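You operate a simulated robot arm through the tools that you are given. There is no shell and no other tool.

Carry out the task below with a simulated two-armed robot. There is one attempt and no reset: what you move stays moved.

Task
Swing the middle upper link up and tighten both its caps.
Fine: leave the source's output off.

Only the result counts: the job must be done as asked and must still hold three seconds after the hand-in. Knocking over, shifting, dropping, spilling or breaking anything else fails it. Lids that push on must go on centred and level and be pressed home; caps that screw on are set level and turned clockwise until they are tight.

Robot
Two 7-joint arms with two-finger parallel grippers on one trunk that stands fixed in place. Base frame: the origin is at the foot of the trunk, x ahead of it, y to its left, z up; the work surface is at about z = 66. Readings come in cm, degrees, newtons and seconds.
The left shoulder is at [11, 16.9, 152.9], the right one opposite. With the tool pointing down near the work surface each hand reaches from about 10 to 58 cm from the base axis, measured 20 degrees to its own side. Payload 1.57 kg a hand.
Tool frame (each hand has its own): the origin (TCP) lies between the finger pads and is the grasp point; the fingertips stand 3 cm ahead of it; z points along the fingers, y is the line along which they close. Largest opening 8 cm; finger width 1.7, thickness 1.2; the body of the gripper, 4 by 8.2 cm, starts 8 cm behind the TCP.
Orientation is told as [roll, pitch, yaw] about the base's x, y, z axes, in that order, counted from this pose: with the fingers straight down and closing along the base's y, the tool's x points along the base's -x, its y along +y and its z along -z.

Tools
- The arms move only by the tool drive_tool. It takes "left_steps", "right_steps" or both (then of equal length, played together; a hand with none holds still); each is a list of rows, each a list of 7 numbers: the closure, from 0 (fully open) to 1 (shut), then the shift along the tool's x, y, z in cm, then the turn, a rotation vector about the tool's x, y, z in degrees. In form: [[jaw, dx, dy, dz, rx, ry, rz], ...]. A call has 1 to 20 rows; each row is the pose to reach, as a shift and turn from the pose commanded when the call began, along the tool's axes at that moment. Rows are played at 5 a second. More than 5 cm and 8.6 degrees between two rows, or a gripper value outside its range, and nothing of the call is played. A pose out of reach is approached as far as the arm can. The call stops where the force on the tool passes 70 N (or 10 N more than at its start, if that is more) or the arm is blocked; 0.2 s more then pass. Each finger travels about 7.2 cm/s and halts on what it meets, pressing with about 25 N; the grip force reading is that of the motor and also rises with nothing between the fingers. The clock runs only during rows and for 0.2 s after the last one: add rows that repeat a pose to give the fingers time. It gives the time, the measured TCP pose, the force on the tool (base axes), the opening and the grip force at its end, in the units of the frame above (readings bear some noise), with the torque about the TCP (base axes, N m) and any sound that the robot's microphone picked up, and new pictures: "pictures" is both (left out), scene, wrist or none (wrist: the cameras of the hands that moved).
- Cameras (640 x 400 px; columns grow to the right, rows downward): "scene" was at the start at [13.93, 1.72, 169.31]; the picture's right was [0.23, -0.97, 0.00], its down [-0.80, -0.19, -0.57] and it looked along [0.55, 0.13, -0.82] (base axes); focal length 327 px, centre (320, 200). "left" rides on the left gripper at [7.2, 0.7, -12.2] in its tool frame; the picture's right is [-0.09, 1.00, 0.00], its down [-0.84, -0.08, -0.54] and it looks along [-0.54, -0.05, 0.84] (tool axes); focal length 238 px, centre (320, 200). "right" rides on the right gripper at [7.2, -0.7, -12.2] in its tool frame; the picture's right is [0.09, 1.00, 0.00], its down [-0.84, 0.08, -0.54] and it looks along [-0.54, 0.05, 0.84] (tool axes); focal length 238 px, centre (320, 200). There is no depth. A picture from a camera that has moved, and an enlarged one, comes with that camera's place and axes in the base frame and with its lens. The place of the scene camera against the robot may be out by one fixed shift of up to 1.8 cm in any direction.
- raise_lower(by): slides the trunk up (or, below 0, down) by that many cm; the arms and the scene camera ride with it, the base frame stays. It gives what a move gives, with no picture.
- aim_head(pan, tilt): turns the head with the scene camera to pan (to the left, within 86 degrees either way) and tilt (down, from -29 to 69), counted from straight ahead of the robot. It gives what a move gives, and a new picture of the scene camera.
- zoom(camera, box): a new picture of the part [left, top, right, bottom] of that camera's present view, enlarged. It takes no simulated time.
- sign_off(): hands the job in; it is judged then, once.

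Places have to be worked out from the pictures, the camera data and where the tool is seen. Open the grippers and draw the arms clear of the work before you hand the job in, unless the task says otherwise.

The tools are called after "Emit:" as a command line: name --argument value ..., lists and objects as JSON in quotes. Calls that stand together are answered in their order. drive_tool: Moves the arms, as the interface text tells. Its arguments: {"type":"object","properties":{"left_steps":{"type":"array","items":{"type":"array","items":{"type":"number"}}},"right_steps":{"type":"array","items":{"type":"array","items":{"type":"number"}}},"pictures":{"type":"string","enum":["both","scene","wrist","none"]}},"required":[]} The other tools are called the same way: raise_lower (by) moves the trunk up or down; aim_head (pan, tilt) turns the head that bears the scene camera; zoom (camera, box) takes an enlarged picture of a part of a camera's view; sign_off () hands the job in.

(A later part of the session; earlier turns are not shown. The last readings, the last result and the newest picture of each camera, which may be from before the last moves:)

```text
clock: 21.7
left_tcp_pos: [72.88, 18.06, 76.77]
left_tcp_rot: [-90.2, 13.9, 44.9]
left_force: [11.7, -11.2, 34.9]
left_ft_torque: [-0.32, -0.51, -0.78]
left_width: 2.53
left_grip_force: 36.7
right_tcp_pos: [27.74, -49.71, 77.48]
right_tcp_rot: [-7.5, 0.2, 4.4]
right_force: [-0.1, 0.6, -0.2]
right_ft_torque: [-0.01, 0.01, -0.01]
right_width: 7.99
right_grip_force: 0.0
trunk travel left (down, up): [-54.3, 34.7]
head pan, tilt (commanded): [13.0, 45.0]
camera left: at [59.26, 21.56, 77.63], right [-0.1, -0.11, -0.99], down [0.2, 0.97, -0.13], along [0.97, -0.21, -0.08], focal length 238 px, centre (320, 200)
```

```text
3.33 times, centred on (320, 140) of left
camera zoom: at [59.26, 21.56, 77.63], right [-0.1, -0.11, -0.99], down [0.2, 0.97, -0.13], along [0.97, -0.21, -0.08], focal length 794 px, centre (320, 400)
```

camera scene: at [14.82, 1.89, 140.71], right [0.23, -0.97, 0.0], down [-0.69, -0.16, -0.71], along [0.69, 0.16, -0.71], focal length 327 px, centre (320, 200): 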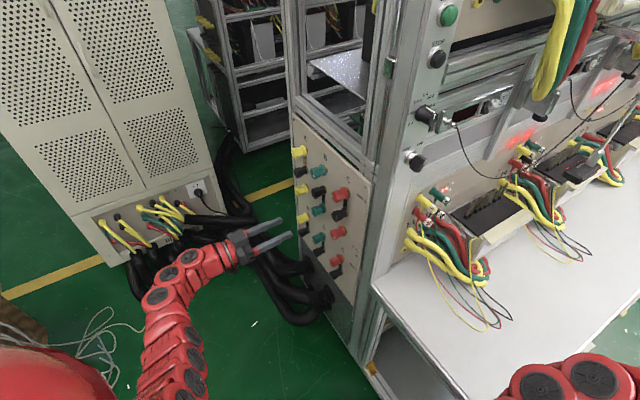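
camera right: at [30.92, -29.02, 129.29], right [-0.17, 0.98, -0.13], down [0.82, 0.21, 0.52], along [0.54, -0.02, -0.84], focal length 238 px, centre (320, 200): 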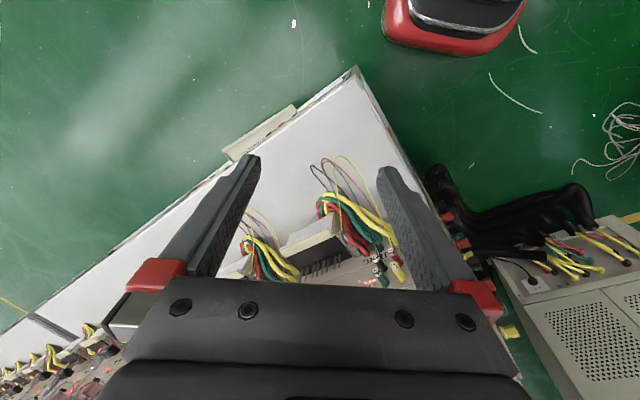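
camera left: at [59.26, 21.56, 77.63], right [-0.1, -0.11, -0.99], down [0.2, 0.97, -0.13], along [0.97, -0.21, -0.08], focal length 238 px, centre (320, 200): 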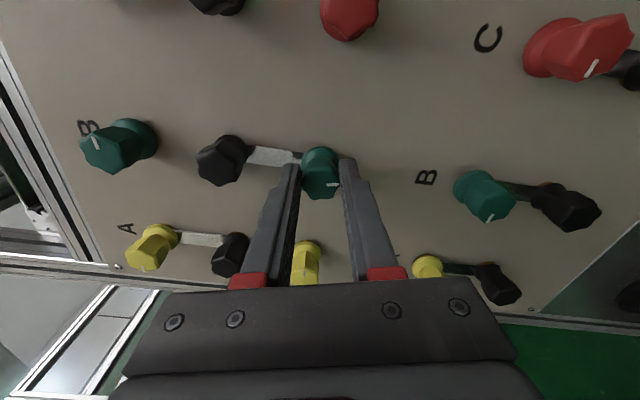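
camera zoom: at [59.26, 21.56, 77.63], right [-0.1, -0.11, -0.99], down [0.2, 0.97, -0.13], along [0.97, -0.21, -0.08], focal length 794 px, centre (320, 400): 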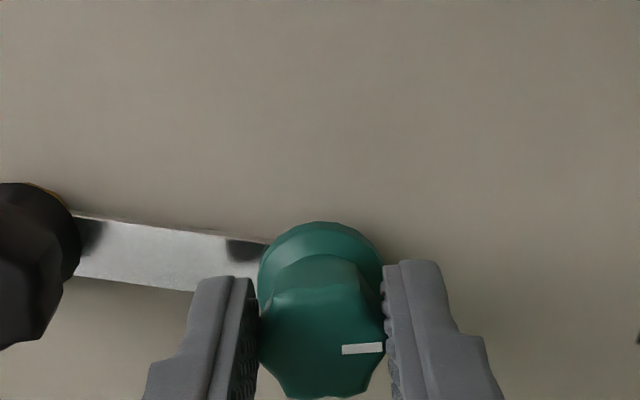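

The cap has turned 104 degrees in all. The upward load of about 35 N shows the post is roughly 0.6 cm higher than where I'm holding. I'll open, re-centre upwards, wind the hand back about 150 degrees around the cap, and see what limits the wrist has.

Emit:
drive_tool --left_steps '[[0.45, 0, 0, 0, 0, 0, 0], [0.45, 0.14, -0.58, 0, 0, 0, 0], [0.45, 0.14, -0.58, 0, 0, 0, 8], [0.45, 0.14, -0.58, 0, 0, 0, 16], [0.45, 0.14, -0.58, 0, 0, 0, 24], [0.45, 0.14, -0.58, 0, 0, 0, 32], [0.45, 0.14, -0.58, 0, 0, 0, 40], [0.45, 0.14, -0.58, 0, 0, 0, 48], [0.45, 0.14, -0.58, 0, 0, 0, 56], [0.45, 0.14, -0.58, 0, 0, 0, 64], [0.45, 0.14, -0.58, 0, 0, 0, 72], [0.45, 0.14, -0.58, 0, 0, 0, 80], [0.45, 0.14, -0.58, 0, 0, 0, 88], [0.45, 0.14, -0.58, 0, 0, 0, 96], [0.45, 0.14, -0.58, 0, 0, 0, 104], [0.45, 0.14, -0.58, 0, 0, 0, 112], [0.45, 0.14, -0.58, 0, 0, 0, 120], [0.45, 0.14, -0.58, 0, 0, 0, 128]]' --pictures "wrist"

Emit:
zoom --camera "scene" --box '[295, 180, 345, 225]'

Emit:
zoom --camera "left" --box '[260, 80, 380, 200]'

```text
clock: 25.5
left_tcp_pos: [72.93, 18.29, 77.02]
left_tcp_rot: [90.0, -66.0, -134.9]
left_force: [-0.6, -0.2, 0.0]
left_ft_torque: [0.01, 0.01, -0.03]
left_width: 4.39
left_grip_force: 0.0
right_tcp_pos: [27.82, -49.67, 77.5]
right_tcp_rot: [-7.7, 0.2, 4.4]
right_force: [0.1, 0.0, -0.2]
right_ft_torque: [-0.01, -0.02, -0.03]
right_width: 7.99
right_grip_force: 0.1
trunk travel left (down, up): [-54.3, 34.7]
head pan, tilt (commanded): [13.0, 45.0]
camera left: at [66.95, 29.28, 70.45], right [0.62, 0.62, 0.49], down [-0.67, 0.09, 0.73], along [0.41, -0.78, 0.47], focal length 238 px, centre (320, 200)
```

left: 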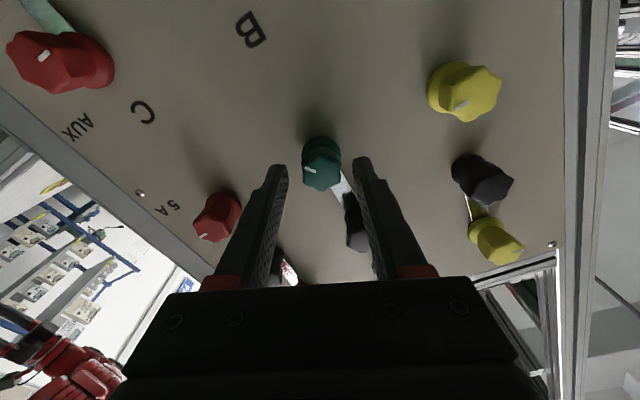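

```text
8.89 times, centred on (320, 202) of scene
camera zoom: at [14.86, 1.89, 140.7], right [0.23, -0.97, 0.0], down [-0.69, -0.16, -0.71], along [0.69, 0.16, -0.71], focal length 2904 px, centre (320, 178)
```

zoom: 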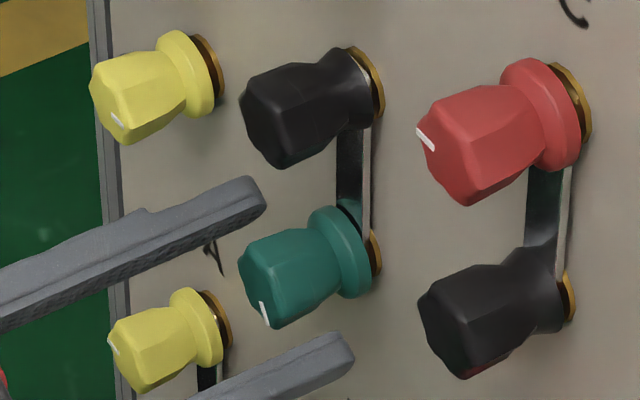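

```text
3.33 times, centred on (320, 140) of left
camera zoom: at [66.95, 29.28, 70.45], right [0.62, 0.62, 0.49], down [-0.67, 0.09, 0.73], along [0.41, -0.78, 0.47], focal length 794 px, centre (320, 400)
```

zoom: 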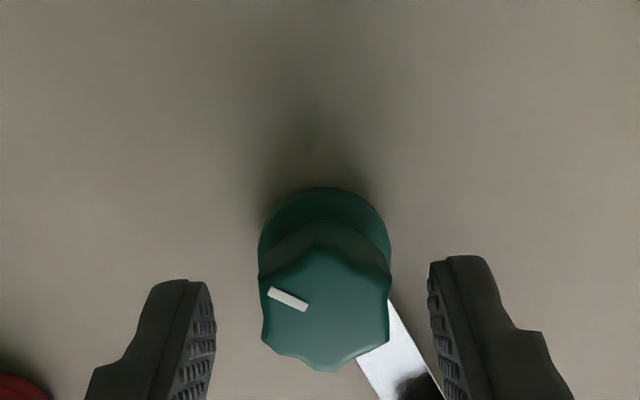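

The cap's mark confirms 104 degrees counter-clockwise, and no wrist limit showed over this range. I'll enlarge the scene view hard on the 5 A and black skirts to see whether a gap has opened around the link.

Emit:
zoom --camera "scene" --box '[312, 196, 332, 210]'

Emit:
zoom --camera "scene" --box '[312, 184, 332, 198]'

Emit:
zoom --camera "scene" --box '[335, 186, 355, 200]'

Emit:
zoom --camera "scene" --box '[312, 165, 332, 179]'

```text
16.00 times, centred on (322, 203) of scene
camera zoom: at [14.86, 1.89, 140.7], right [0.23, -0.97, 0.0], down [-0.69, -0.16, -0.71], along [0.69, 0.16, -0.71], focal length 5227 px, centre (288, 152)
```

zoom: 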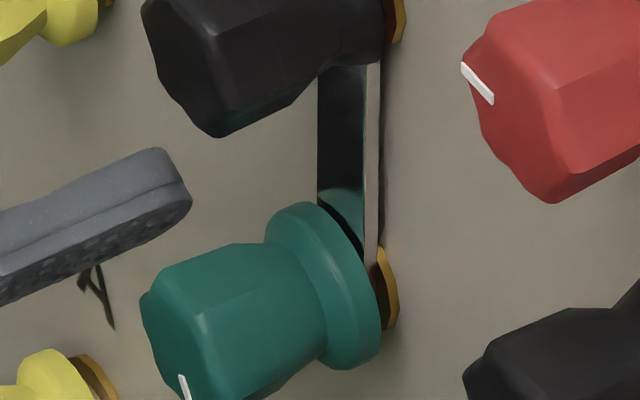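

```text
16.00 times, centred on (322, 191) of scene
camera zoom: at [14.86, 1.89, 140.7], right [0.23, -0.97, 0.0], down [-0.69, -0.16, -0.71], along [0.69, 0.16, -0.71], focal length 5227 px, centre (288, 344)
```

zoom: 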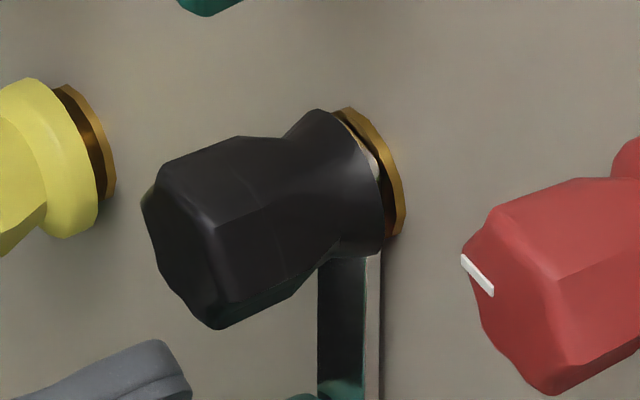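

```text
16.00 times, centred on (345, 193) of scene
camera zoom: at [14.86, 1.89, 140.7], right [0.23, -0.97, 0.0], down [-0.69, -0.16, -0.71], along [0.69, 0.16, -0.71], focal length 5227 px, centre (-80, 312)
```

zoom: 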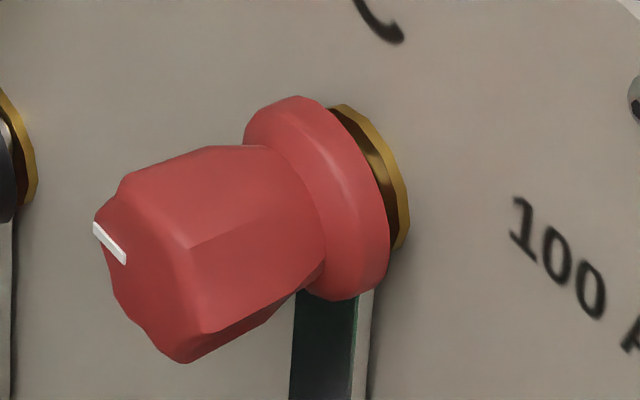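

```text
16.00 times, centred on (322, 172) of scene
camera zoom: at [14.86, 1.89, 140.7], right [0.23, -0.97, 0.0], down [-0.69, -0.16, -0.71], along [0.69, 0.16, -0.71], focal length 5227 px, centre (288, 648)
```

zoom: 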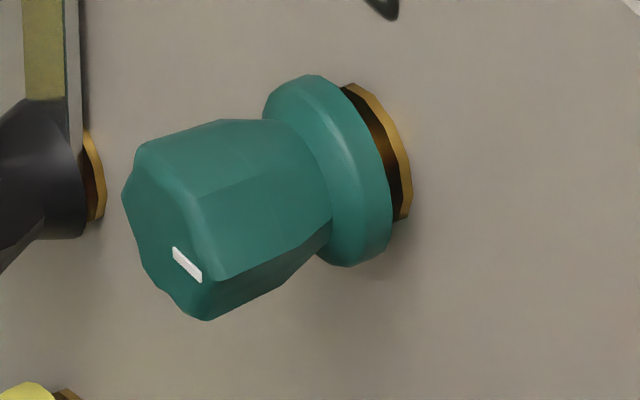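

The enlarged views show a clear slit between the 5 A skirt and the link, so that cap is loose. The link's rounded end peeks out beside the black cap. I'll back off, return the roll to zero and centre between the black and 5 A posts (z about 80.2), so I can straddle the link and test whether it swings.

Emit:
drive_tool --left_steps '[[0.45, 0, 0, -3, 0, 0, 0], [0.45, 0, 0, -6, 0, 0, 0], [0.45, -1, 0.5, -6, 0, 0, -8], [0.45, -2, 1.0, -6, 0, 0, -16], [0.6, -2.93, 1.52, -6, 0, 0, -24], [0.6, -2.93, 1.52, -6, 0, 0, -24]]' --pictures "wrist"

Emit:
zoom --camera "left" --box '[260, 80, 380, 200]'

Emit:
zoom --camera "left" --box '[280, 90, 360, 140]'

```text
clock: 26.9
left_tcp_pos: [68.8, 22.72, 80.23]
left_tcp_rot: [-75.5, -89.9, 30.4]
left_force: [-1.0, 0.3, -0.1]
left_ft_torque: [-0.02, 0.0, -0.03]
left_width: 3.21
left_grip_force: 0.0
right_tcp_pos: [27.9, -49.69, 77.53]
right_tcp_rot: [-7.7, 0.2, 4.4]
right_force: [0.2, -0.7, -1.0]
right_ft_torque: [-0.02, 0.0, 0.0]
right_width: 8.0
right_grip_force: 0.0
trunk travel left (down, up): [-54.3, 34.7]
head pan, tilt (commanded): [13.0, 45.0]
camera left: at [60.69, 31.72, 72.93], right [0.7, 0.71, 0.09], down [-0.44, 0.33, 0.84], along [0.56, -0.63, 0.54], focal length 238 px, centre (320, 200)
```

left: 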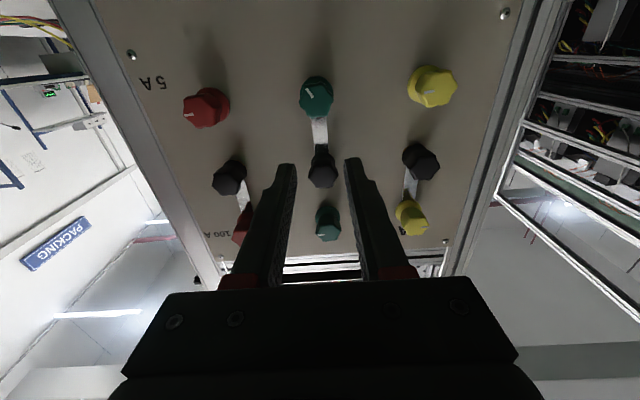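

```text
3.33 times, centred on (320, 140) of left
camera zoom: at [60.69, 31.72, 72.93], right [0.7, 0.71, 0.09], down [-0.44, 0.33, 0.84], along [0.56, -0.63, 0.54], focal length 794 px, centre (320, 400)
```

zoom: 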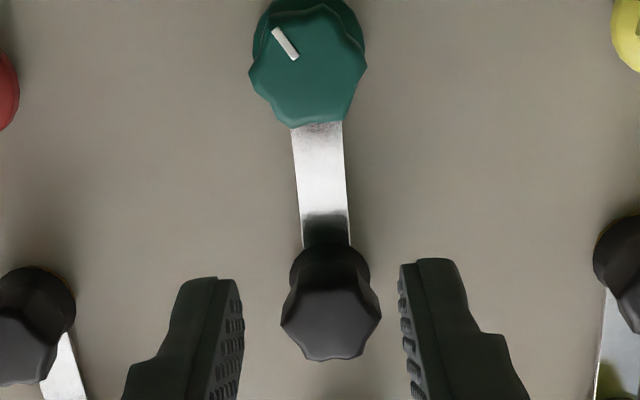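

```text
8.00 times, centred on (320, 115) of left
camera zoom: at [60.69, 31.72, 72.93], right [0.7, 0.71, 0.09], down [-0.44, 0.33, 0.84], along [0.56, -0.63, 0.54], focal length 1907 px, centre (320, 880)
```

zoom: 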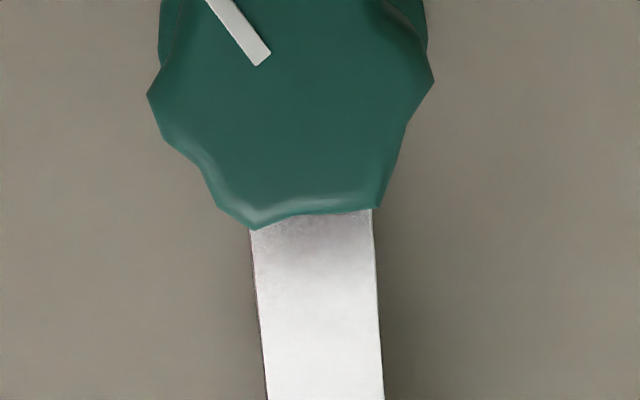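

The link is within 0.15 cm of the tool axis and about 10.8 cm ahead. I'll narrow the jaw to 2.6 cm and advance 6.8 cm, stopping short of the link plane, then judge depth from the scene camera.

Emit:
drive_tool --left_steps '[[0.675, 0, 0.12, 2.5, 0, 0, 0], [0.675, 0, 0.12, 5, 0, 0, 0], [0.675, 0, 0.12, 6.8, 0, 0, 0], [0.675, 0, 0.12, 6.8, 0, 0, 0]]' --pictures "wrist"

Emit:
zoom --camera "left" --box '[260, 80, 380, 200]'

Emit:
zoom --camera "scene" --box '[292, 175, 342, 215]'

```text
clock: 27.9
left_tcp_pos: [73.85, 17.84, 80.6]
left_tcp_rot: [20.3, -90.0, -65.1]
left_force: [-1.0, -0.1, 0.6]
left_ft_torque: [-0.03, 0.01, 0.03]
left_width: 2.6
left_grip_force: 0.1
right_tcp_pos: [27.93, -49.57, 77.54]
right_tcp_rot: [-7.6, 0.2, 4.5]
right_force: [-0.1, -1.1, 0.1]
right_ft_torque: [0.03, -0.01, -0.02]
right_width: 8.0
right_grip_force: 0.2
trunk travel left (down, up): [-54.3, 34.7]
head pan, tilt (commanded): [13.0, 45.0]
camera left: at [65.76, 26.99, 73.2], right [0.7, 0.71, 0.09], down [-0.44, 0.33, 0.84], along [0.56, -0.63, 0.54], focal length 238 px, centre (320, 200)
```

left: 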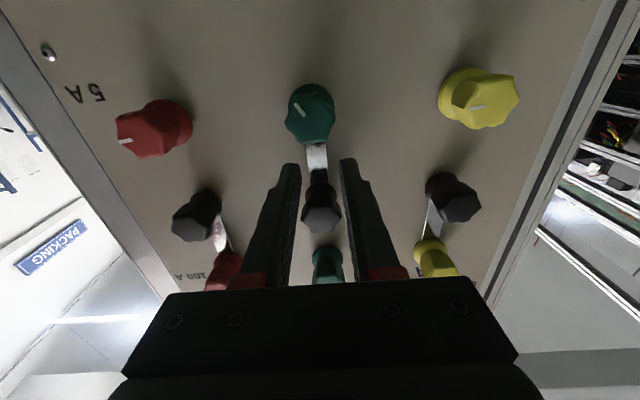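

```text
3.33 times, centred on (320, 140) of left
camera zoom: at [65.76, 26.99, 73.2], right [0.7, 0.71, 0.09], down [-0.44, 0.33, 0.84], along [0.56, -0.63, 0.54], focal length 794 px, centre (320, 400)
```

zoom: 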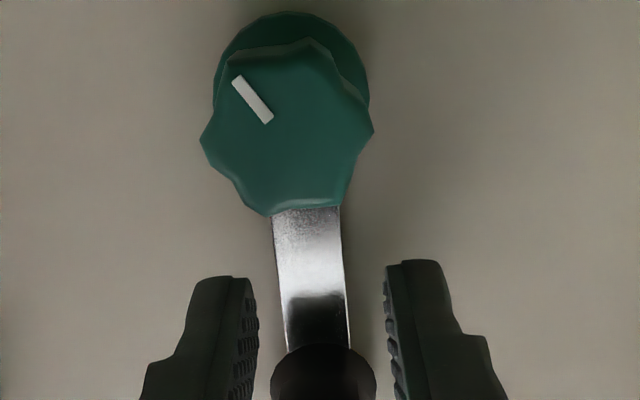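

```text
10.00 times, centred on (317, 195) of scene
camera zoom: at [14.85, 1.9, 140.7], right [0.23, -0.97, 0.0], down [-0.69, -0.16, -0.71], along [0.69, 0.16, -0.71], focal length 3267 px, centre (350, 250)
```

zoom: 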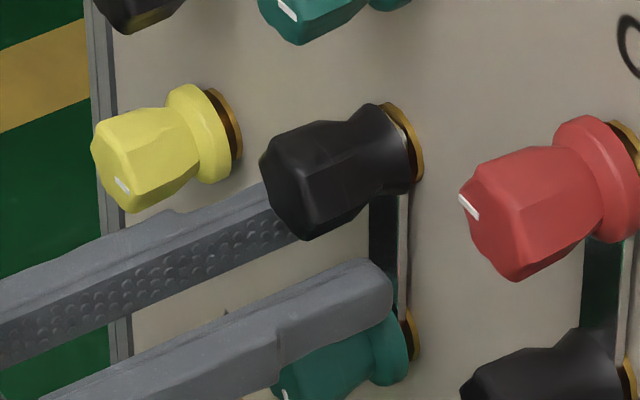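

The link is still centred between the fingers. By the scene-view geometry its front face is about 1 cm beyond the tips, so I'll advance 1.2 cm slowly and watch the force.

Emit:
drive_tool --left_steps '[[0.675, 0.1, -0.1, 0.4, 0, 0, 0], [0.675, 0.2, -0.1, 0.8, 0, 0, 0], [0.675, 0.2, -0.1, 1.2, 0, 0, 0], [0.675, 0.2, -0.1, 1.2, 0, 0, 0]]' --pictures "wrist"

Emit:
zoom --camera "left" --box '[260, 80, 380, 200]'

Emit:
zoom --camera "scene" --box '[302, 180, 342, 212]'

```text
clock: 28.9
left_tcp_pos: [74.49, 17.0, 79.86]
left_tcp_rot: [-71.9, -90.1, 27.0]
left_force: [0.2, 0.6, 0.4]
left_ft_torque: [0.03, 0.0, 0.02]
left_width: 2.61
left_grip_force: 0.0
right_tcp_pos: [27.97, -49.74, 77.59]
right_tcp_rot: [-7.6, 0.4, 4.4]
right_force: [0.3, 0.3, -0.7]
right_ft_torque: [0.01, 0.0, -0.03]
right_width: 8.04
right_grip_force: 0.0
trunk travel left (down, up): [-54.3, 34.7]
head pan, tilt (commanded): [13.0, 45.0]
camera left: at [66.43, 26.06, 72.69], right [0.7, 0.7, 0.09], down [-0.44, 0.33, 0.84], along [0.56, -0.63, 0.54], focal length 238 px, centre (320, 200)
```

left: 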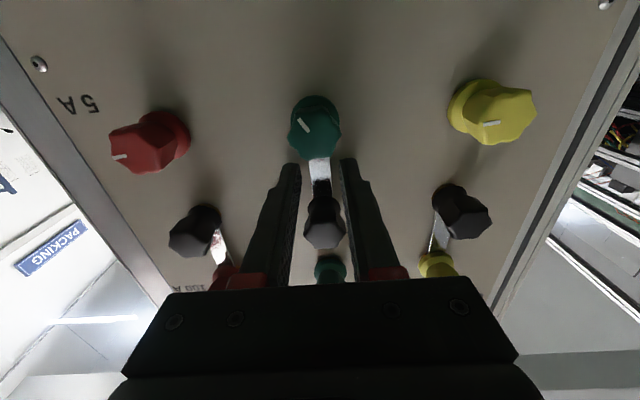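

```text
3.33 times, centred on (320, 140) of left
camera zoom: at [66.43, 26.06, 72.69], right [0.7, 0.7, 0.09], down [-0.44, 0.33, 0.84], along [0.56, -0.63, 0.54], focal length 794 px, centre (320, 400)
```

zoom: 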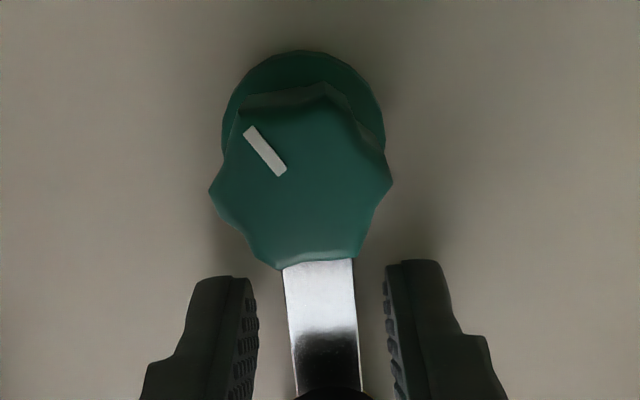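

```text
12.50 times, centred on (322, 196) of scene
camera zoom: at [14.86, 1.9, 140.7], right [0.23, -0.97, 0.0], down [-0.69, -0.16, -0.71], along [0.69, 0.16, -0.71], focal length 4084 px, centre (295, 250)
```

zoom: 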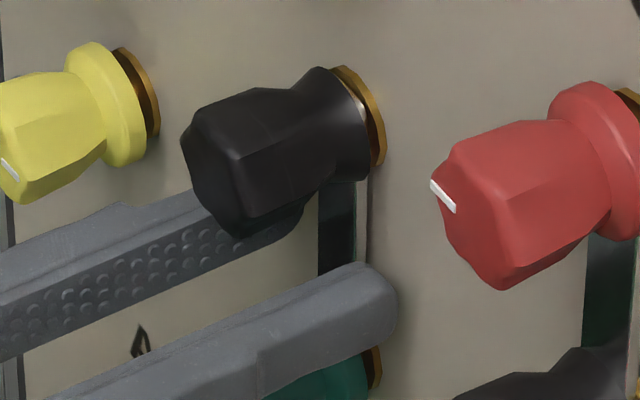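

The fingertips now straddle the link, with the tips about 0.25 cm past its front face and no contact force. I'll go 0.25 cm deeper and close to 1.8 cm, so the fingers sit just beside the link.

Emit:
drive_tool --left_steps '[[0.7, 0, 0, 0.12, 0, 0, 0], [0.75, 0, 0, 0.25, 0, 0, 0], [0.775, 0, 0, 0.25, 0, 0, 0], [0.775, 0, 0, 0.25, 0, 0, 0]]' --pictures "wrist"

Emit:
zoom --camera "left" --box '[280, 130, 360, 200]'

Emit:
zoom --camera "scene" --box '[302, 180, 342, 212]'

```text
clock: 29.9
left_tcp_pos: [74.63, 16.97, 80.01]
left_tcp_rot: [-63.9, -90.0, 19.2]
left_force: [0.5, -0.6, -0.1]
left_ft_torque: [-0.01, 0.01, -0.02]
left_width: 1.78
left_grip_force: 0.1
right_tcp_pos: [27.84, -49.6, 77.39]
right_tcp_rot: [-7.6, 0.2, 4.4]
right_force: [0.1, 0.7, 0.0]
right_ft_torque: [0.03, -0.03, -0.02]
right_width: 8.0
right_grip_force: 0.0
trunk travel left (down, up): [-54.3, 34.7]
head pan, tilt (commanded): [13.0, 45.0]
camera left: at [66.6, 26.03, 72.69], right [0.7, 0.71, 0.09], down [-0.44, 0.33, 0.84], along [0.56, -0.63, 0.54], focal length 238 px, centre (320, 200)
```

left: 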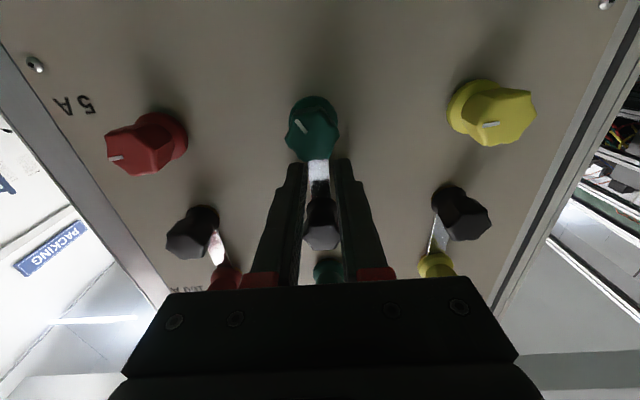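

```text
5.71 times, centred on (320, 165) of left
camera zoom: at [66.6, 26.03, 72.69], right [0.7, 0.71, 0.09], down [-0.44, 0.33, 0.84], along [0.56, -0.63, 0.54], focal length 1362 px, centre (320, 400)
```

zoom: 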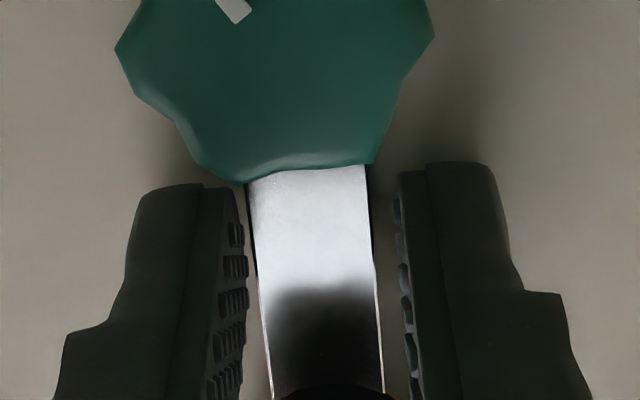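

```text
12.50 times, centred on (322, 196) of scene
camera zoom: at [14.87, 1.89, 140.7], right [0.23, -0.97, 0.0], down [-0.69, -0.16, -0.71], along [0.69, 0.16, -0.71], focal length 4084 px, centre (295, 250)
```

zoom: 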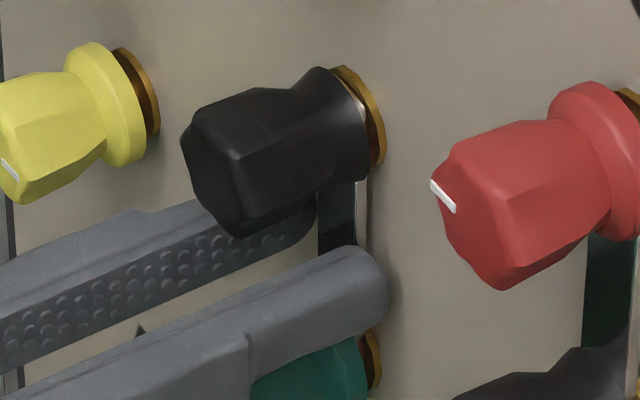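

The fingers sit either side of the link with about 0.2 cm clearance each. I'll try an 8 degree swing towards column C, around the black post at a radius of about 3.5 cm, and check the force.

Emit:
drive_tool --left_steps '[[0.775, -0.01, -0.24, 0, 0, 0, -4], [0.775, -0.03, -0.49, 0, 0, 0, -8], [0.775, -0.03, -0.49, 0, 0, 0, -8]]' --pictures "wrist"

Emit:
zoom --camera "left" --box '[280, 130, 360, 200]'

Emit:
zoom --camera "scene" --box '[302, 180, 342, 212]'

```text
clock: 30.7
left_tcp_pos: [74.45, 16.69, 80.15]
left_tcp_rot: [-90.0, -82.0, 45.3]
left_force: [5.0, 2.7, 1.9]
left_ft_torque: [0.03, -0.13, 0.16]
left_width: 2.24
left_grip_force: 2.4
right_tcp_pos: [27.95, -49.58, 77.59]
right_tcp_rot: [-7.6, 0.3, 4.4]
right_force: [-0.4, 0.1, 0.9]
right_ft_torque: [0.01, 0.0, 0.03]
right_width: 8.03
right_grip_force: 0.1
trunk travel left (down, up): [-54.3, 34.7]
head pan, tilt (commanded): [13.0, 45.0]
camera left: at [65.66, 24.99, 72.76], right [0.7, 0.71, -0.05], down [-0.36, 0.41, 0.84], along [0.61, -0.57, 0.54], focal length 238 px, centre (320, 200)
```

left: 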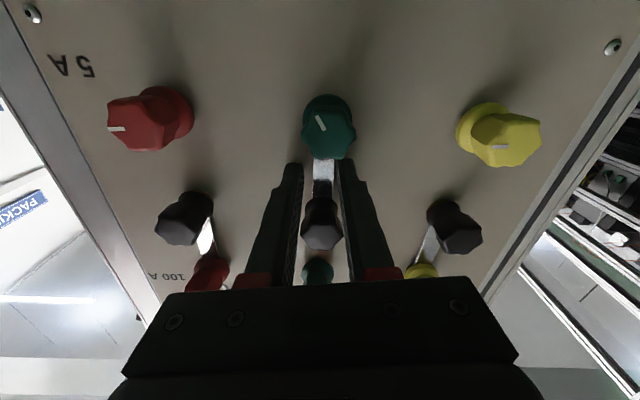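

```text
5.71 times, centred on (320, 165) of left
camera zoom: at [65.66, 24.99, 72.76], right [0.7, 0.71, -0.05], down [-0.36, 0.41, 0.84], along [0.61, -0.57, 0.54], focal length 1362 px, centre (320, 400)
```

zoom: 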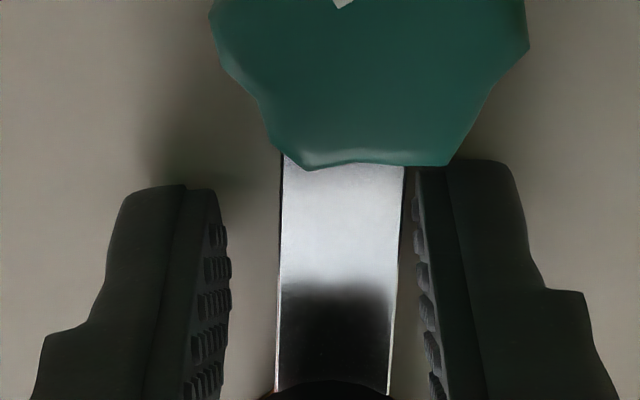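

```text
12.50 times, centred on (322, 196) of scene
camera zoom: at [14.89, 1.94, 140.7], right [0.23, -0.97, 0.0], down [-0.69, -0.16, -0.71], along [0.69, 0.16, -0.71], focal length 4084 px, centre (295, 250)
```

zoom: 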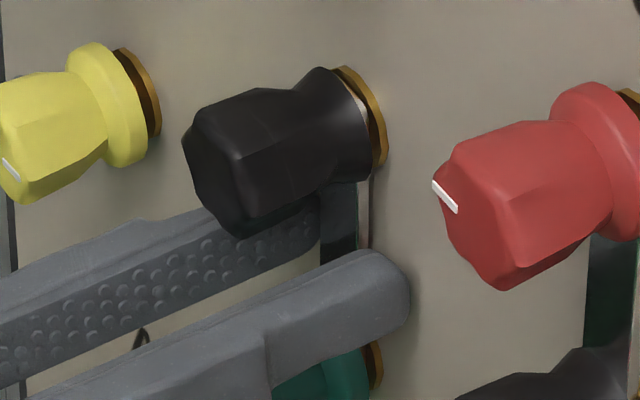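

The link resisted: about 6 N and the jaw was pried open slightly, so the black cap is still clamping it. I'll swing back, withdraw 7 cm and move up in front of the black cap to loosen that too.

Emit:
drive_tool --left_steps '[[0.7, 0.09, 0.49, 0, 0, 0, 8], [0.6, 0.09, 0.49, -0.5, 0, 0, 8], [0.5, 0.09, 0.49, -4, 0, 0, 8], [0.45, 0.09, 0.49, -7, 0, 0, 8], [0.45, -3.4, 0.0, -7, 0, 0, 8], [0.45, -3.4, 0.0, -7, 0, 0, 8]]' --pictures "wrist"

Emit:
zoom --camera "left" --box '[260, 80, 380, 200]'

```text
clock: 32.1
left_tcp_pos: [69.7, 21.92, 83.31]
left_tcp_rot: [-43.1, -89.9, -1.8]
left_force: [-0.2, -0.6, 0.5]
left_ft_torque: [0.02, -0.02, 0.0]
left_width: 4.4
left_grip_force: 0.0
right_tcp_pos: [27.93, -49.65, 77.45]
right_tcp_rot: [-7.6, 0.3, 4.4]
right_force: [0.4, 0.0, -0.6]
right_ft_torque: [0.01, -0.01, 0.06]
right_width: 8.0
right_grip_force: 0.1
trunk travel left (down, up): [-54.3, 34.7]
head pan, tilt (commanded): [13.0, 45.0]
camera left: at [61.66, 30.93, 76.07], right [0.7, 0.71, 0.09], down [-0.44, 0.33, 0.84], along [0.56, -0.63, 0.54], focal length 238 px, centre (320, 200)
```

left: 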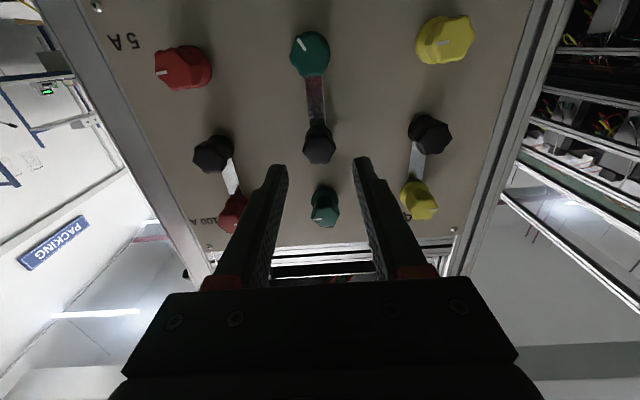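

```text
3.33 times, centred on (320, 140) of left
camera zoom: at [61.66, 30.93, 76.07], right [0.7, 0.71, 0.09], down [-0.44, 0.33, 0.84], along [0.56, -0.63, 0.54], focal length 794 px, centre (320, 400)
```

zoom: 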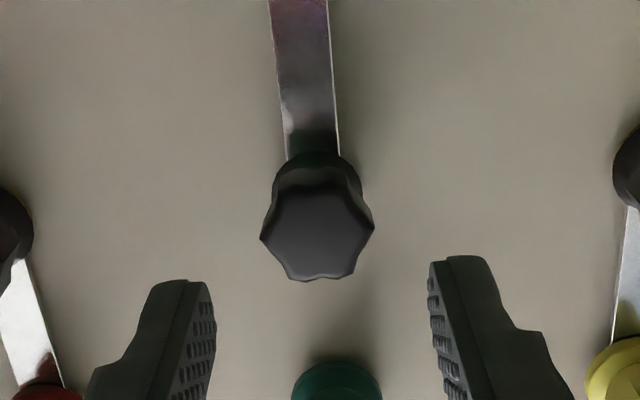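

The black cap is centred on the tool axis with its face about 6.5 cm ahead. I'll advance 5.2 cm and close on it.

Emit:
drive_tool --left_steps '[[0.45, 0, 0, 2, 0, 0, 0], [0.45, 0, 0, 4, 0, 0, 0], [0.45, 0, 0, 5.2, 0, 0, 0], [0.45, 0, 0, 5.2, 0, 0, 0], [1, 0, 0, 5.2, 0, 0, 0], [1, 0, 0, 5.2, 0, 0, 0], [1, 0, 0, 5.2, 0, 0, 0]]' --pictures "wrist"

Emit:
zoom --camera "left" --box '[260, 80, 380, 200]'

Emit:
zoom --camera "scene" --box '[292, 170, 342, 210]'

```text
clock: 33.7
left_tcp_pos: [73.47, 18.04, 83.36]
left_tcp_rot: [-53.4, -90.0, 8.6]
left_force: [2.3, 0.7, -0.3]
left_ft_torque: [-0.02, 0.0, 0.05]
left_width: 2.64
left_grip_force: 36.8
right_tcp_pos: [27.96, -49.68, 77.55]
right_tcp_rot: [-7.6, 0.3, 4.4]
right_force: [0.0, 0.6, -0.1]
right_ft_torque: [0.03, -0.02, 0.02]
right_width: 8.02
right_grip_force: 0.2
trunk travel left (down, up): [-54.3, 34.7]
head pan, tilt (commanded): [13.0, 45.0]
camera left: at [65.4, 27.08, 76.03], right [0.7, 0.71, 0.09], down [-0.44, 0.33, 0.84], along [0.56, -0.63, 0.54], focal length 238 px, centre (320, 200)
```

left: 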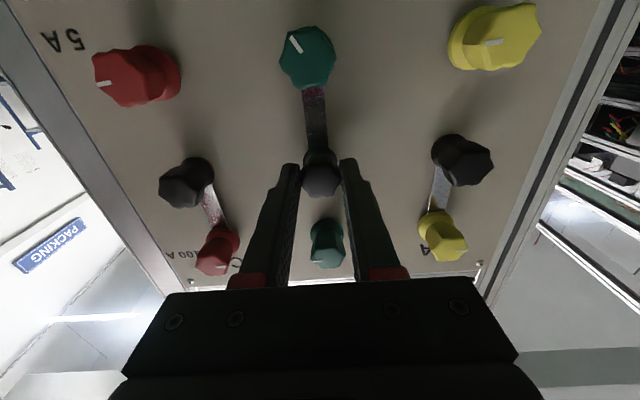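

```text
3.33 times, centred on (320, 140) of left
camera zoom: at [65.4, 27.08, 76.03], right [0.7, 0.71, 0.09], down [-0.44, 0.33, 0.84], along [0.56, -0.63, 0.54], focal length 794 px, centre (320, 400)
```

zoom: 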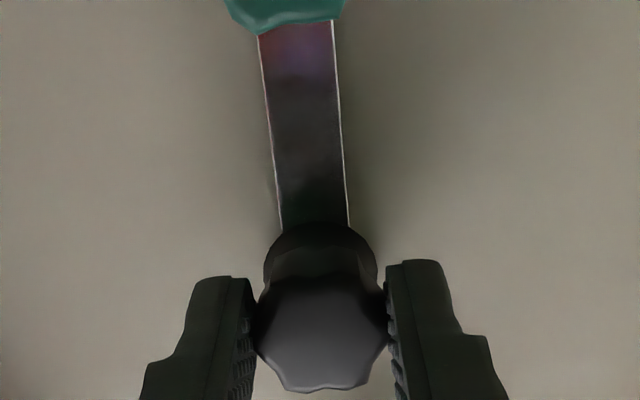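

```text
10.00 times, centred on (317, 190) of scene
camera zoom: at [14.9, 1.9, 140.7], right [0.23, -0.97, 0.0], down [-0.69, -0.16, -0.71], along [0.69, 0.16, -0.71], focal length 3267 px, centre (350, 300)
```

zoom: 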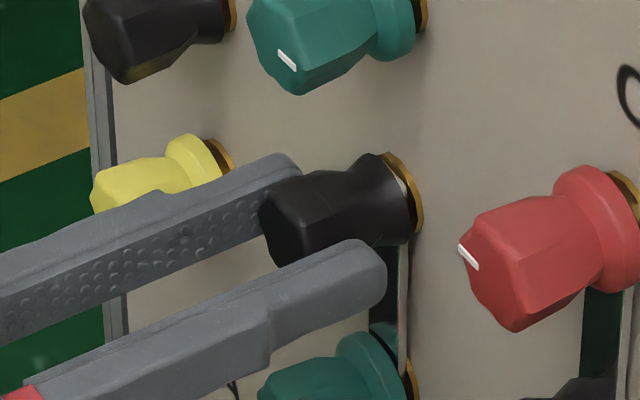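

Gripped at width 2.64 cm with almost no side load, so the centring is good. I'll turn 16 degrees counter-clockwise and read the torque to learn whether the cap is tight.

Emit:
drive_tool --left_steps '[[1, 0, 0, 0, 0, 0, -5], [1, 0, 0, 0, 0, 0, -10], [1, 0, 0, 0, 0, 0, -16]]' --pictures "none"

Emit:
zoom --camera "left" --box '[260, 80, 380, 200]'

```text
clock: 34.5
left_tcp_pos: [73.62, 17.91, 83.36]
left_tcp_rot: [-90.0, -73.8, 45.0]
left_force: [-7.0, -1.7, -1.3]
left_ft_torque: [0.18, -0.28, -0.14]
left_width: 2.62
left_grip_force: 37.8
right_tcp_pos: [27.86, -49.7, 77.52]
right_tcp_rot: [-7.7, 0.2, 4.4]
right_force: [-0.1, 0.0, -0.4]
right_ft_torque: [0.03, 0.06, -0.02]
right_width: 7.99
right_grip_force: 0.1
trunk travel left (down, up): [-54.3, 34.7]
head pan, tilt (commanded): [13.0, 45.0]
```

```text
3.33 times, centred on (320, 140) of left
camera zoom: at [63.98, 25.62, 76.07], right [0.69, 0.69, -0.19], down [-0.27, 0.49, 0.83], along [0.67, -0.52, 0.53], focal length 794 px, centre (320, 400)
```

zoom: 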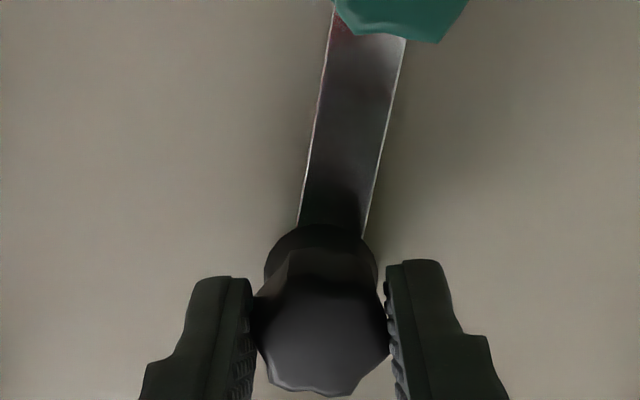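

The torque reached about 0.33 N m, and the cap's outline shows it slipped in the pads instead of turning. So the black cap really is tight. I'll keep turning to see whether it breaks free.

Emit:
drive_tool --left_steps '[[1, 0, 0, 0, 0, 0, -8], [1, 0, 0, 0, 0, 0, -16], [1, 0, 0, 0, 0, 0, -24]]' --pictures "none"

Emit:
zoom --camera "left" --box '[260, 80, 380, 200]'

Emit:
zoom --camera "scene" --box '[292, 170, 342, 210]'

```text
clock: 35.3
left_tcp_pos: [73.43, 17.94, 83.39]
left_tcp_rot: [-90.0, -49.8, 45.2]
left_force: [-0.8, -3.4, 1.7]
left_ft_torque: [0.11, -0.27, -0.05]
left_width: 2.62
left_grip_force: 37.2
right_tcp_pos: [27.98, -49.6, 77.51]
right_tcp_rot: [-7.6, 0.1, 4.4]
right_force: [-1.0, -0.4, 0.8]
right_ft_torque: [0.01, 0.0, 0.01]
right_width: 8.01
right_grip_force: 0.1
trunk travel left (down, up): [-54.3, 34.7]
head pan, tilt (commanded): [13.0, 45.0]
```

```text
3.33 times, centred on (320, 140) of left
camera zoom: at [62.02, 23.62, 77.31], right [0.58, 0.58, -0.57], down [-0.04, 0.72, 0.69], along [0.81, -0.37, 0.45], focal length 794 px, centre (320, 400)
```

zoom: 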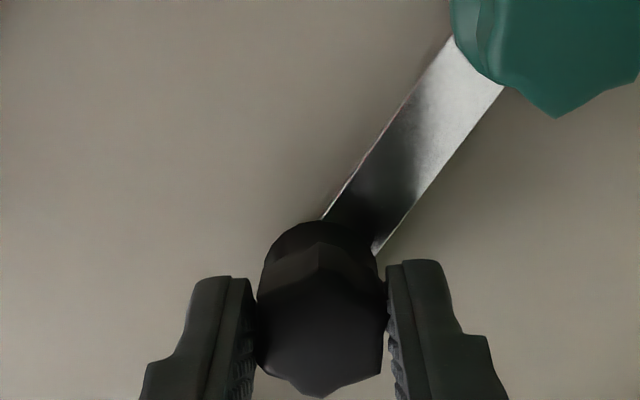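

```text
10.00 times, centred on (317, 190) of scene
camera zoom: at [14.83, 1.84, 140.71], right [0.23, -0.97, 0.0], down [-0.69, -0.16, -0.71], along [0.69, 0.16, -0.71], focal length 3267 px, centre (350, 300)
```

zoom: 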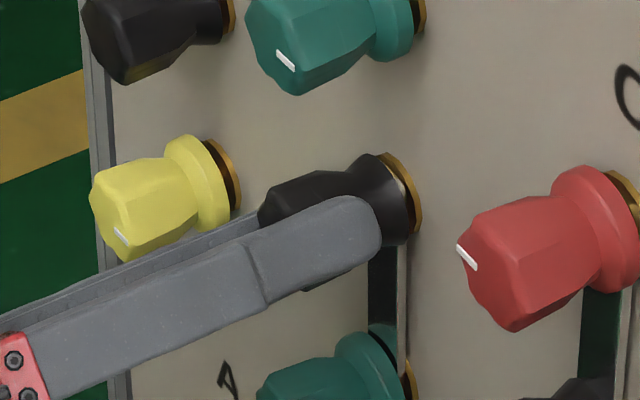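

The torque is still around 0.27 N m and the outline suggests the cap only moved a few degrees at most. I'll open the jaw in place and compare the black cap's facets with the earlier scene view.

Emit:
drive_tool --left_steps '[[0.45, 0, 0, 0, 0, 0, 0], [0.45, 0, 0, -3, 0, 0, 8], [0.45, 0, 0, -6, 0, 0, 16], [0.45, 0, 0, -6, 0, 0, 16]]' --pictures "wrist"

Emit:
zoom --camera "scene" --box '[312, 184, 332, 198]'

Emit:
zoom --camera "left" --box '[280, 90, 360, 150]'

Emit:
zoom --camera "scene" --box '[336, 200, 356, 214]'

```text
clock: 36.3
left_tcp_pos: [69.17, 22.26, 83.42]
left_tcp_rot: [-89.9, -66.1, 45.1]
left_force: [0.3, -0.1, -0.2]
left_ft_torque: [0.0, 0.0, 0.02]
left_width: 4.39
left_grip_force: 0.0
right_tcp_pos: [27.86, -49.76, 77.51]
right_tcp_rot: [-7.7, 0.3, 4.3]
right_force: [-0.4, -0.3, -0.9]
right_ft_torque: [-0.02, -0.01, 0.02]
right_width: 7.99
right_grip_force: 0.0
trunk travel left (down, up): [-54.3, 34.7]
head pan, tilt (commanded): [13.0, 45.0]
camera left: at [59.07, 29.26, 76.34], right [0.67, 0.67, -0.32], down [-0.19, 0.57, 0.8], along [0.72, -0.47, 0.51], focal length 238 px, centre (320, 200)
```

left: 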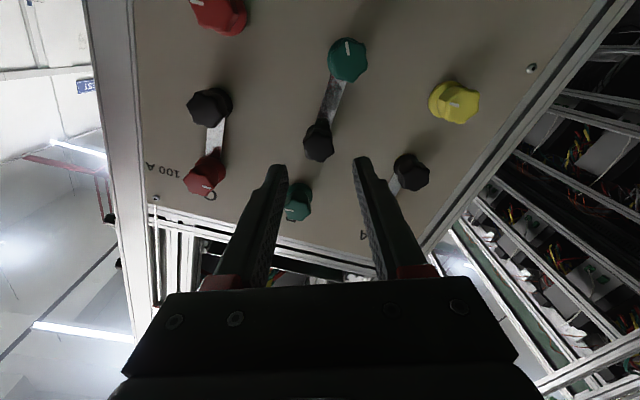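

```text
16.00 times, centred on (322, 191) of scene
camera zoom: at [14.88, 1.88, 140.7], right [0.23, -0.97, 0.0], down [-0.69, -0.16, -0.71], along [0.69, 0.16, -0.71], focal length 5227 px, centre (288, 344)
```

zoom: 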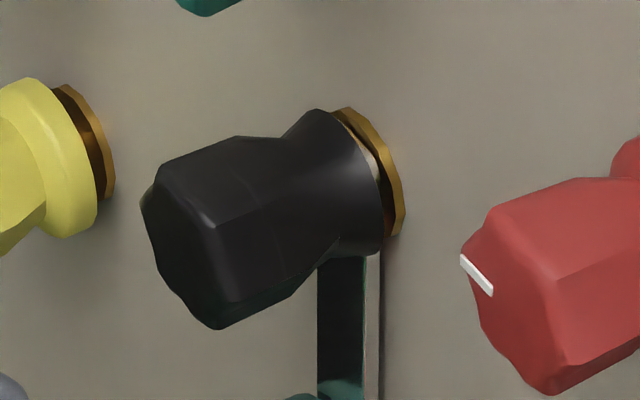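

```text
6.67 times, centred on (320, 120) of left
camera zoom: at [59.07, 29.26, 76.34], right [0.67, 0.67, -0.32], down [-0.19, 0.57, 0.8], along [0.72, -0.47, 0.51], focal length 1589 px, centre (320, 733)
```

zoom: 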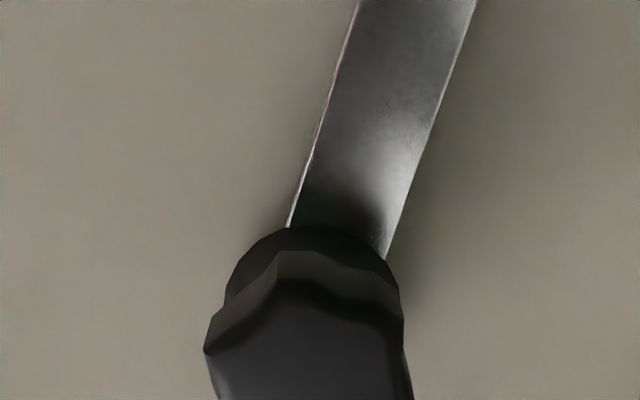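

```text
16.00 times, centred on (346, 207) of scene
camera zoom: at [14.88, 1.88, 140.7], right [0.23, -0.97, 0.0], down [-0.69, -0.16, -0.71], along [0.69, 0.16, -0.71], focal length 5227 px, centre (-96, 88)
```

zoom: 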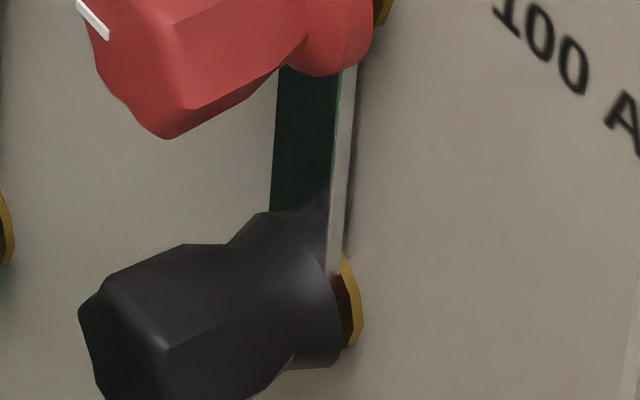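

The black cap's facets are unchanged, so it didn't turn counter-clockwise at all. To find out whether it is tight or at an end stop, I'll grip again and try a small clockwise turn, which can do no harm as that cap must end up tight anyway.

Emit:
drive_tool --left_steps '[[0.45, 0, 0, 0, 0, 0, 8], [0.45, 0, 0, 0, 0, 0, 12], [0.45, 0, 0, 3, 0, 0, 12], [0.45, 0, 0, 5.8, 0, 0, 12], [0.45, 0, 0, 5.8, 0, 0, 12], [1, 0, 0, 5.8, 0, 0, 12], [1, 0, 0, 5.8, 0, 0, 12], [1, 0, 0, 5.8, 0, 0, 12], [1, 0, 0, 5.8, 0, 0, 20], [1, 0, 0, 5.8, 0, 0, 28], [1, 0, 0, 5.8, 0, 0, 36]]' --pictures "wrist"

Emit:
zoom --camera "left" --box '[260, 80, 380, 200]'

Emit:
zoom --camera "scene" --box '[312, 184, 332, 198]'

```text
clock: 38.7
left_tcp_pos: [73.5, 18.1, 83.24]
left_tcp_rot: [89.7, -77.9, -134.7]
left_force: [4.8, 1.6, -0.2]
left_ft_torque: [-0.28, 0.23, 0.06]
left_width: 2.59
left_grip_force: 37.6
right_tcp_pos: [27.94, -49.6, 77.44]
right_tcp_rot: [-7.6, 0.3, 4.4]
right_force: [-0.8, 0.9, 0.0]
right_ft_torque: [0.0, 0.03, 0.0]
right_width: 8.0
right_grip_force: 0.0
trunk travel left (down, up): [-54.3, 34.7]
head pan, tilt (commanded): [13.0, 45.0]
camera left: at [66.29, 28.36, 76.21], right [0.67, 0.68, 0.3], down [-0.56, 0.2, 0.8], along [0.48, -0.71, 0.52], focal length 238 px, centre (320, 200)
```

left: 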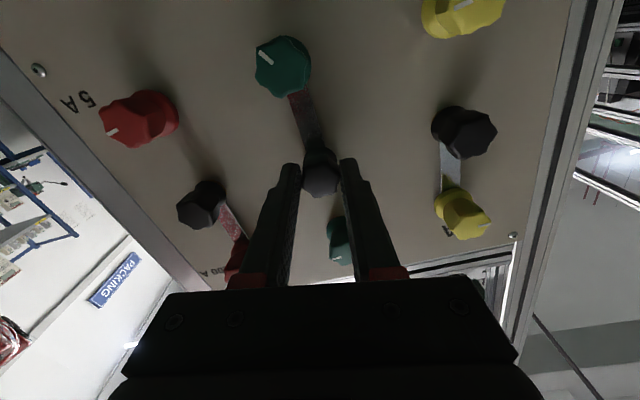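

```text
3.33 times, centred on (320, 140) of left
camera zoom: at [66.29, 28.36, 76.21], right [0.67, 0.68, 0.3], down [-0.56, 0.2, 0.8], along [0.48, -0.71, 0.52], focal length 794 px, centre (320, 400)
```

zoom: 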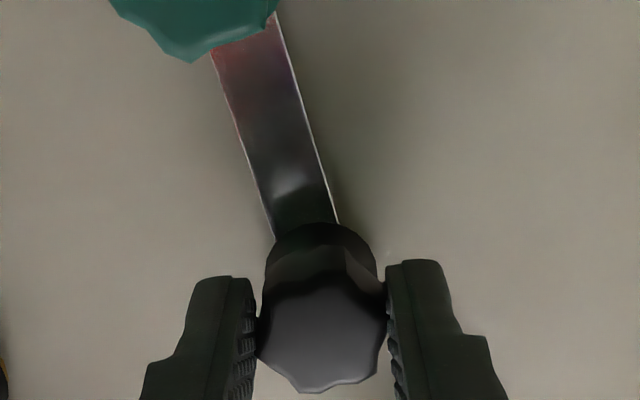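

```text
16.00 times, centred on (322, 191) of scene
camera zoom: at [14.96, 1.93, 140.69], right [0.23, -0.97, 0.0], down [-0.69, -0.16, -0.71], along [0.69, 0.16, -0.71], focal length 5227 px, centre (288, 344)
```

zoom: 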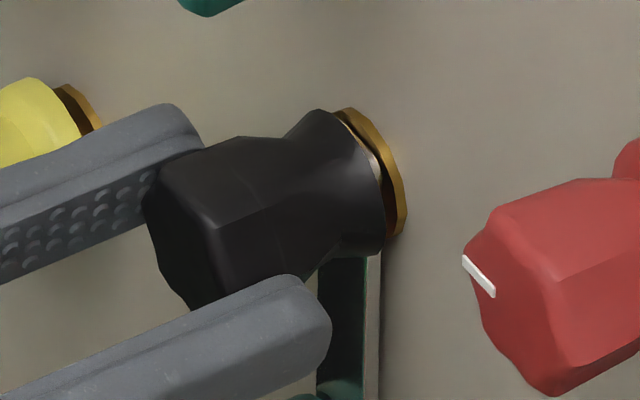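

The clockwise try also only slipped, at about 0.36 N m, so the black cap is firmly tight and clamps the link. Its grip on the link can be worked the other way: pushing the link towards C turns it counter-clockwise, and that should drag the cap loose with a longer lever. I'll withdraw, close the fingers and go to the A side of the link.

Emit:
drive_tool --left_steps '[[0.45, 0, 0, 0, 0, 0, 0], [0.45, 0, 0, -3.5, 0, 0, 0], [0.45, 0, 0, -7, 0, 0, -6], [0.8, 1.9, 0.67, -7, 0, 0, -12], [1, 3.81, 1.34, -7, 0, 0, -12], [1, 3.81, 1.34, -7, 0, 0, -12]]' --pictures "wrist"

Emit:
zoom --camera "left" --box '[250, 60, 390, 200]'

```text
clock: 40.1
left_tcp_pos: [69.89, 24.61, 80.0]
left_tcp_rot: [-64.3, -89.9, 19.4]
left_force: [-0.3, -0.5, 0.4]
left_ft_torque: [-0.01, 0.01, -0.03]
left_width: 0.03
left_grip_force: 21.5
right_tcp_pos: [28.0, -49.56, 77.59]
right_tcp_rot: [-7.6, 0.3, 4.4]
right_force: [0.2, 0.2, -0.6]
right_ft_torque: [-0.02, 0.02, -0.03]
right_width: 8.0
right_grip_force: 0.1
trunk travel left (down, up): [-54.3, 34.7]
head pan, tilt (commanded): [13.0, 45.0]
camera left: at [61.83, 33.72, 72.62], right [0.7, 0.71, 0.09], down [-0.44, 0.33, 0.84], along [0.56, -0.63, 0.54], focal length 238 px, centre (320, 200)
```

left: 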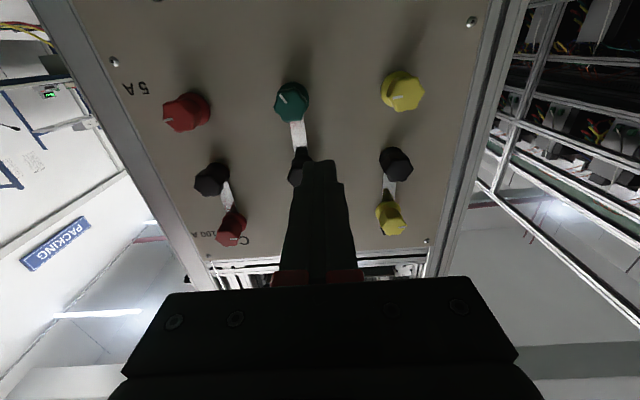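

```text
2.86 times, centred on (320, 130) of left
camera zoom: at [61.83, 33.72, 72.62], right [0.7, 0.71, 0.09], down [-0.44, 0.33, 0.84], along [0.56, -0.63, 0.54], focal length 681 px, centre (320, 400)
```

zoom: 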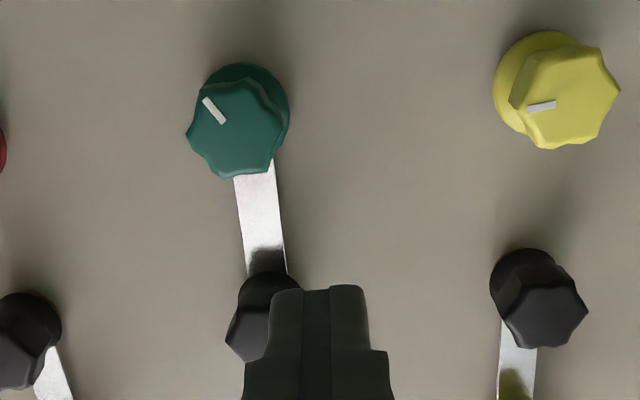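

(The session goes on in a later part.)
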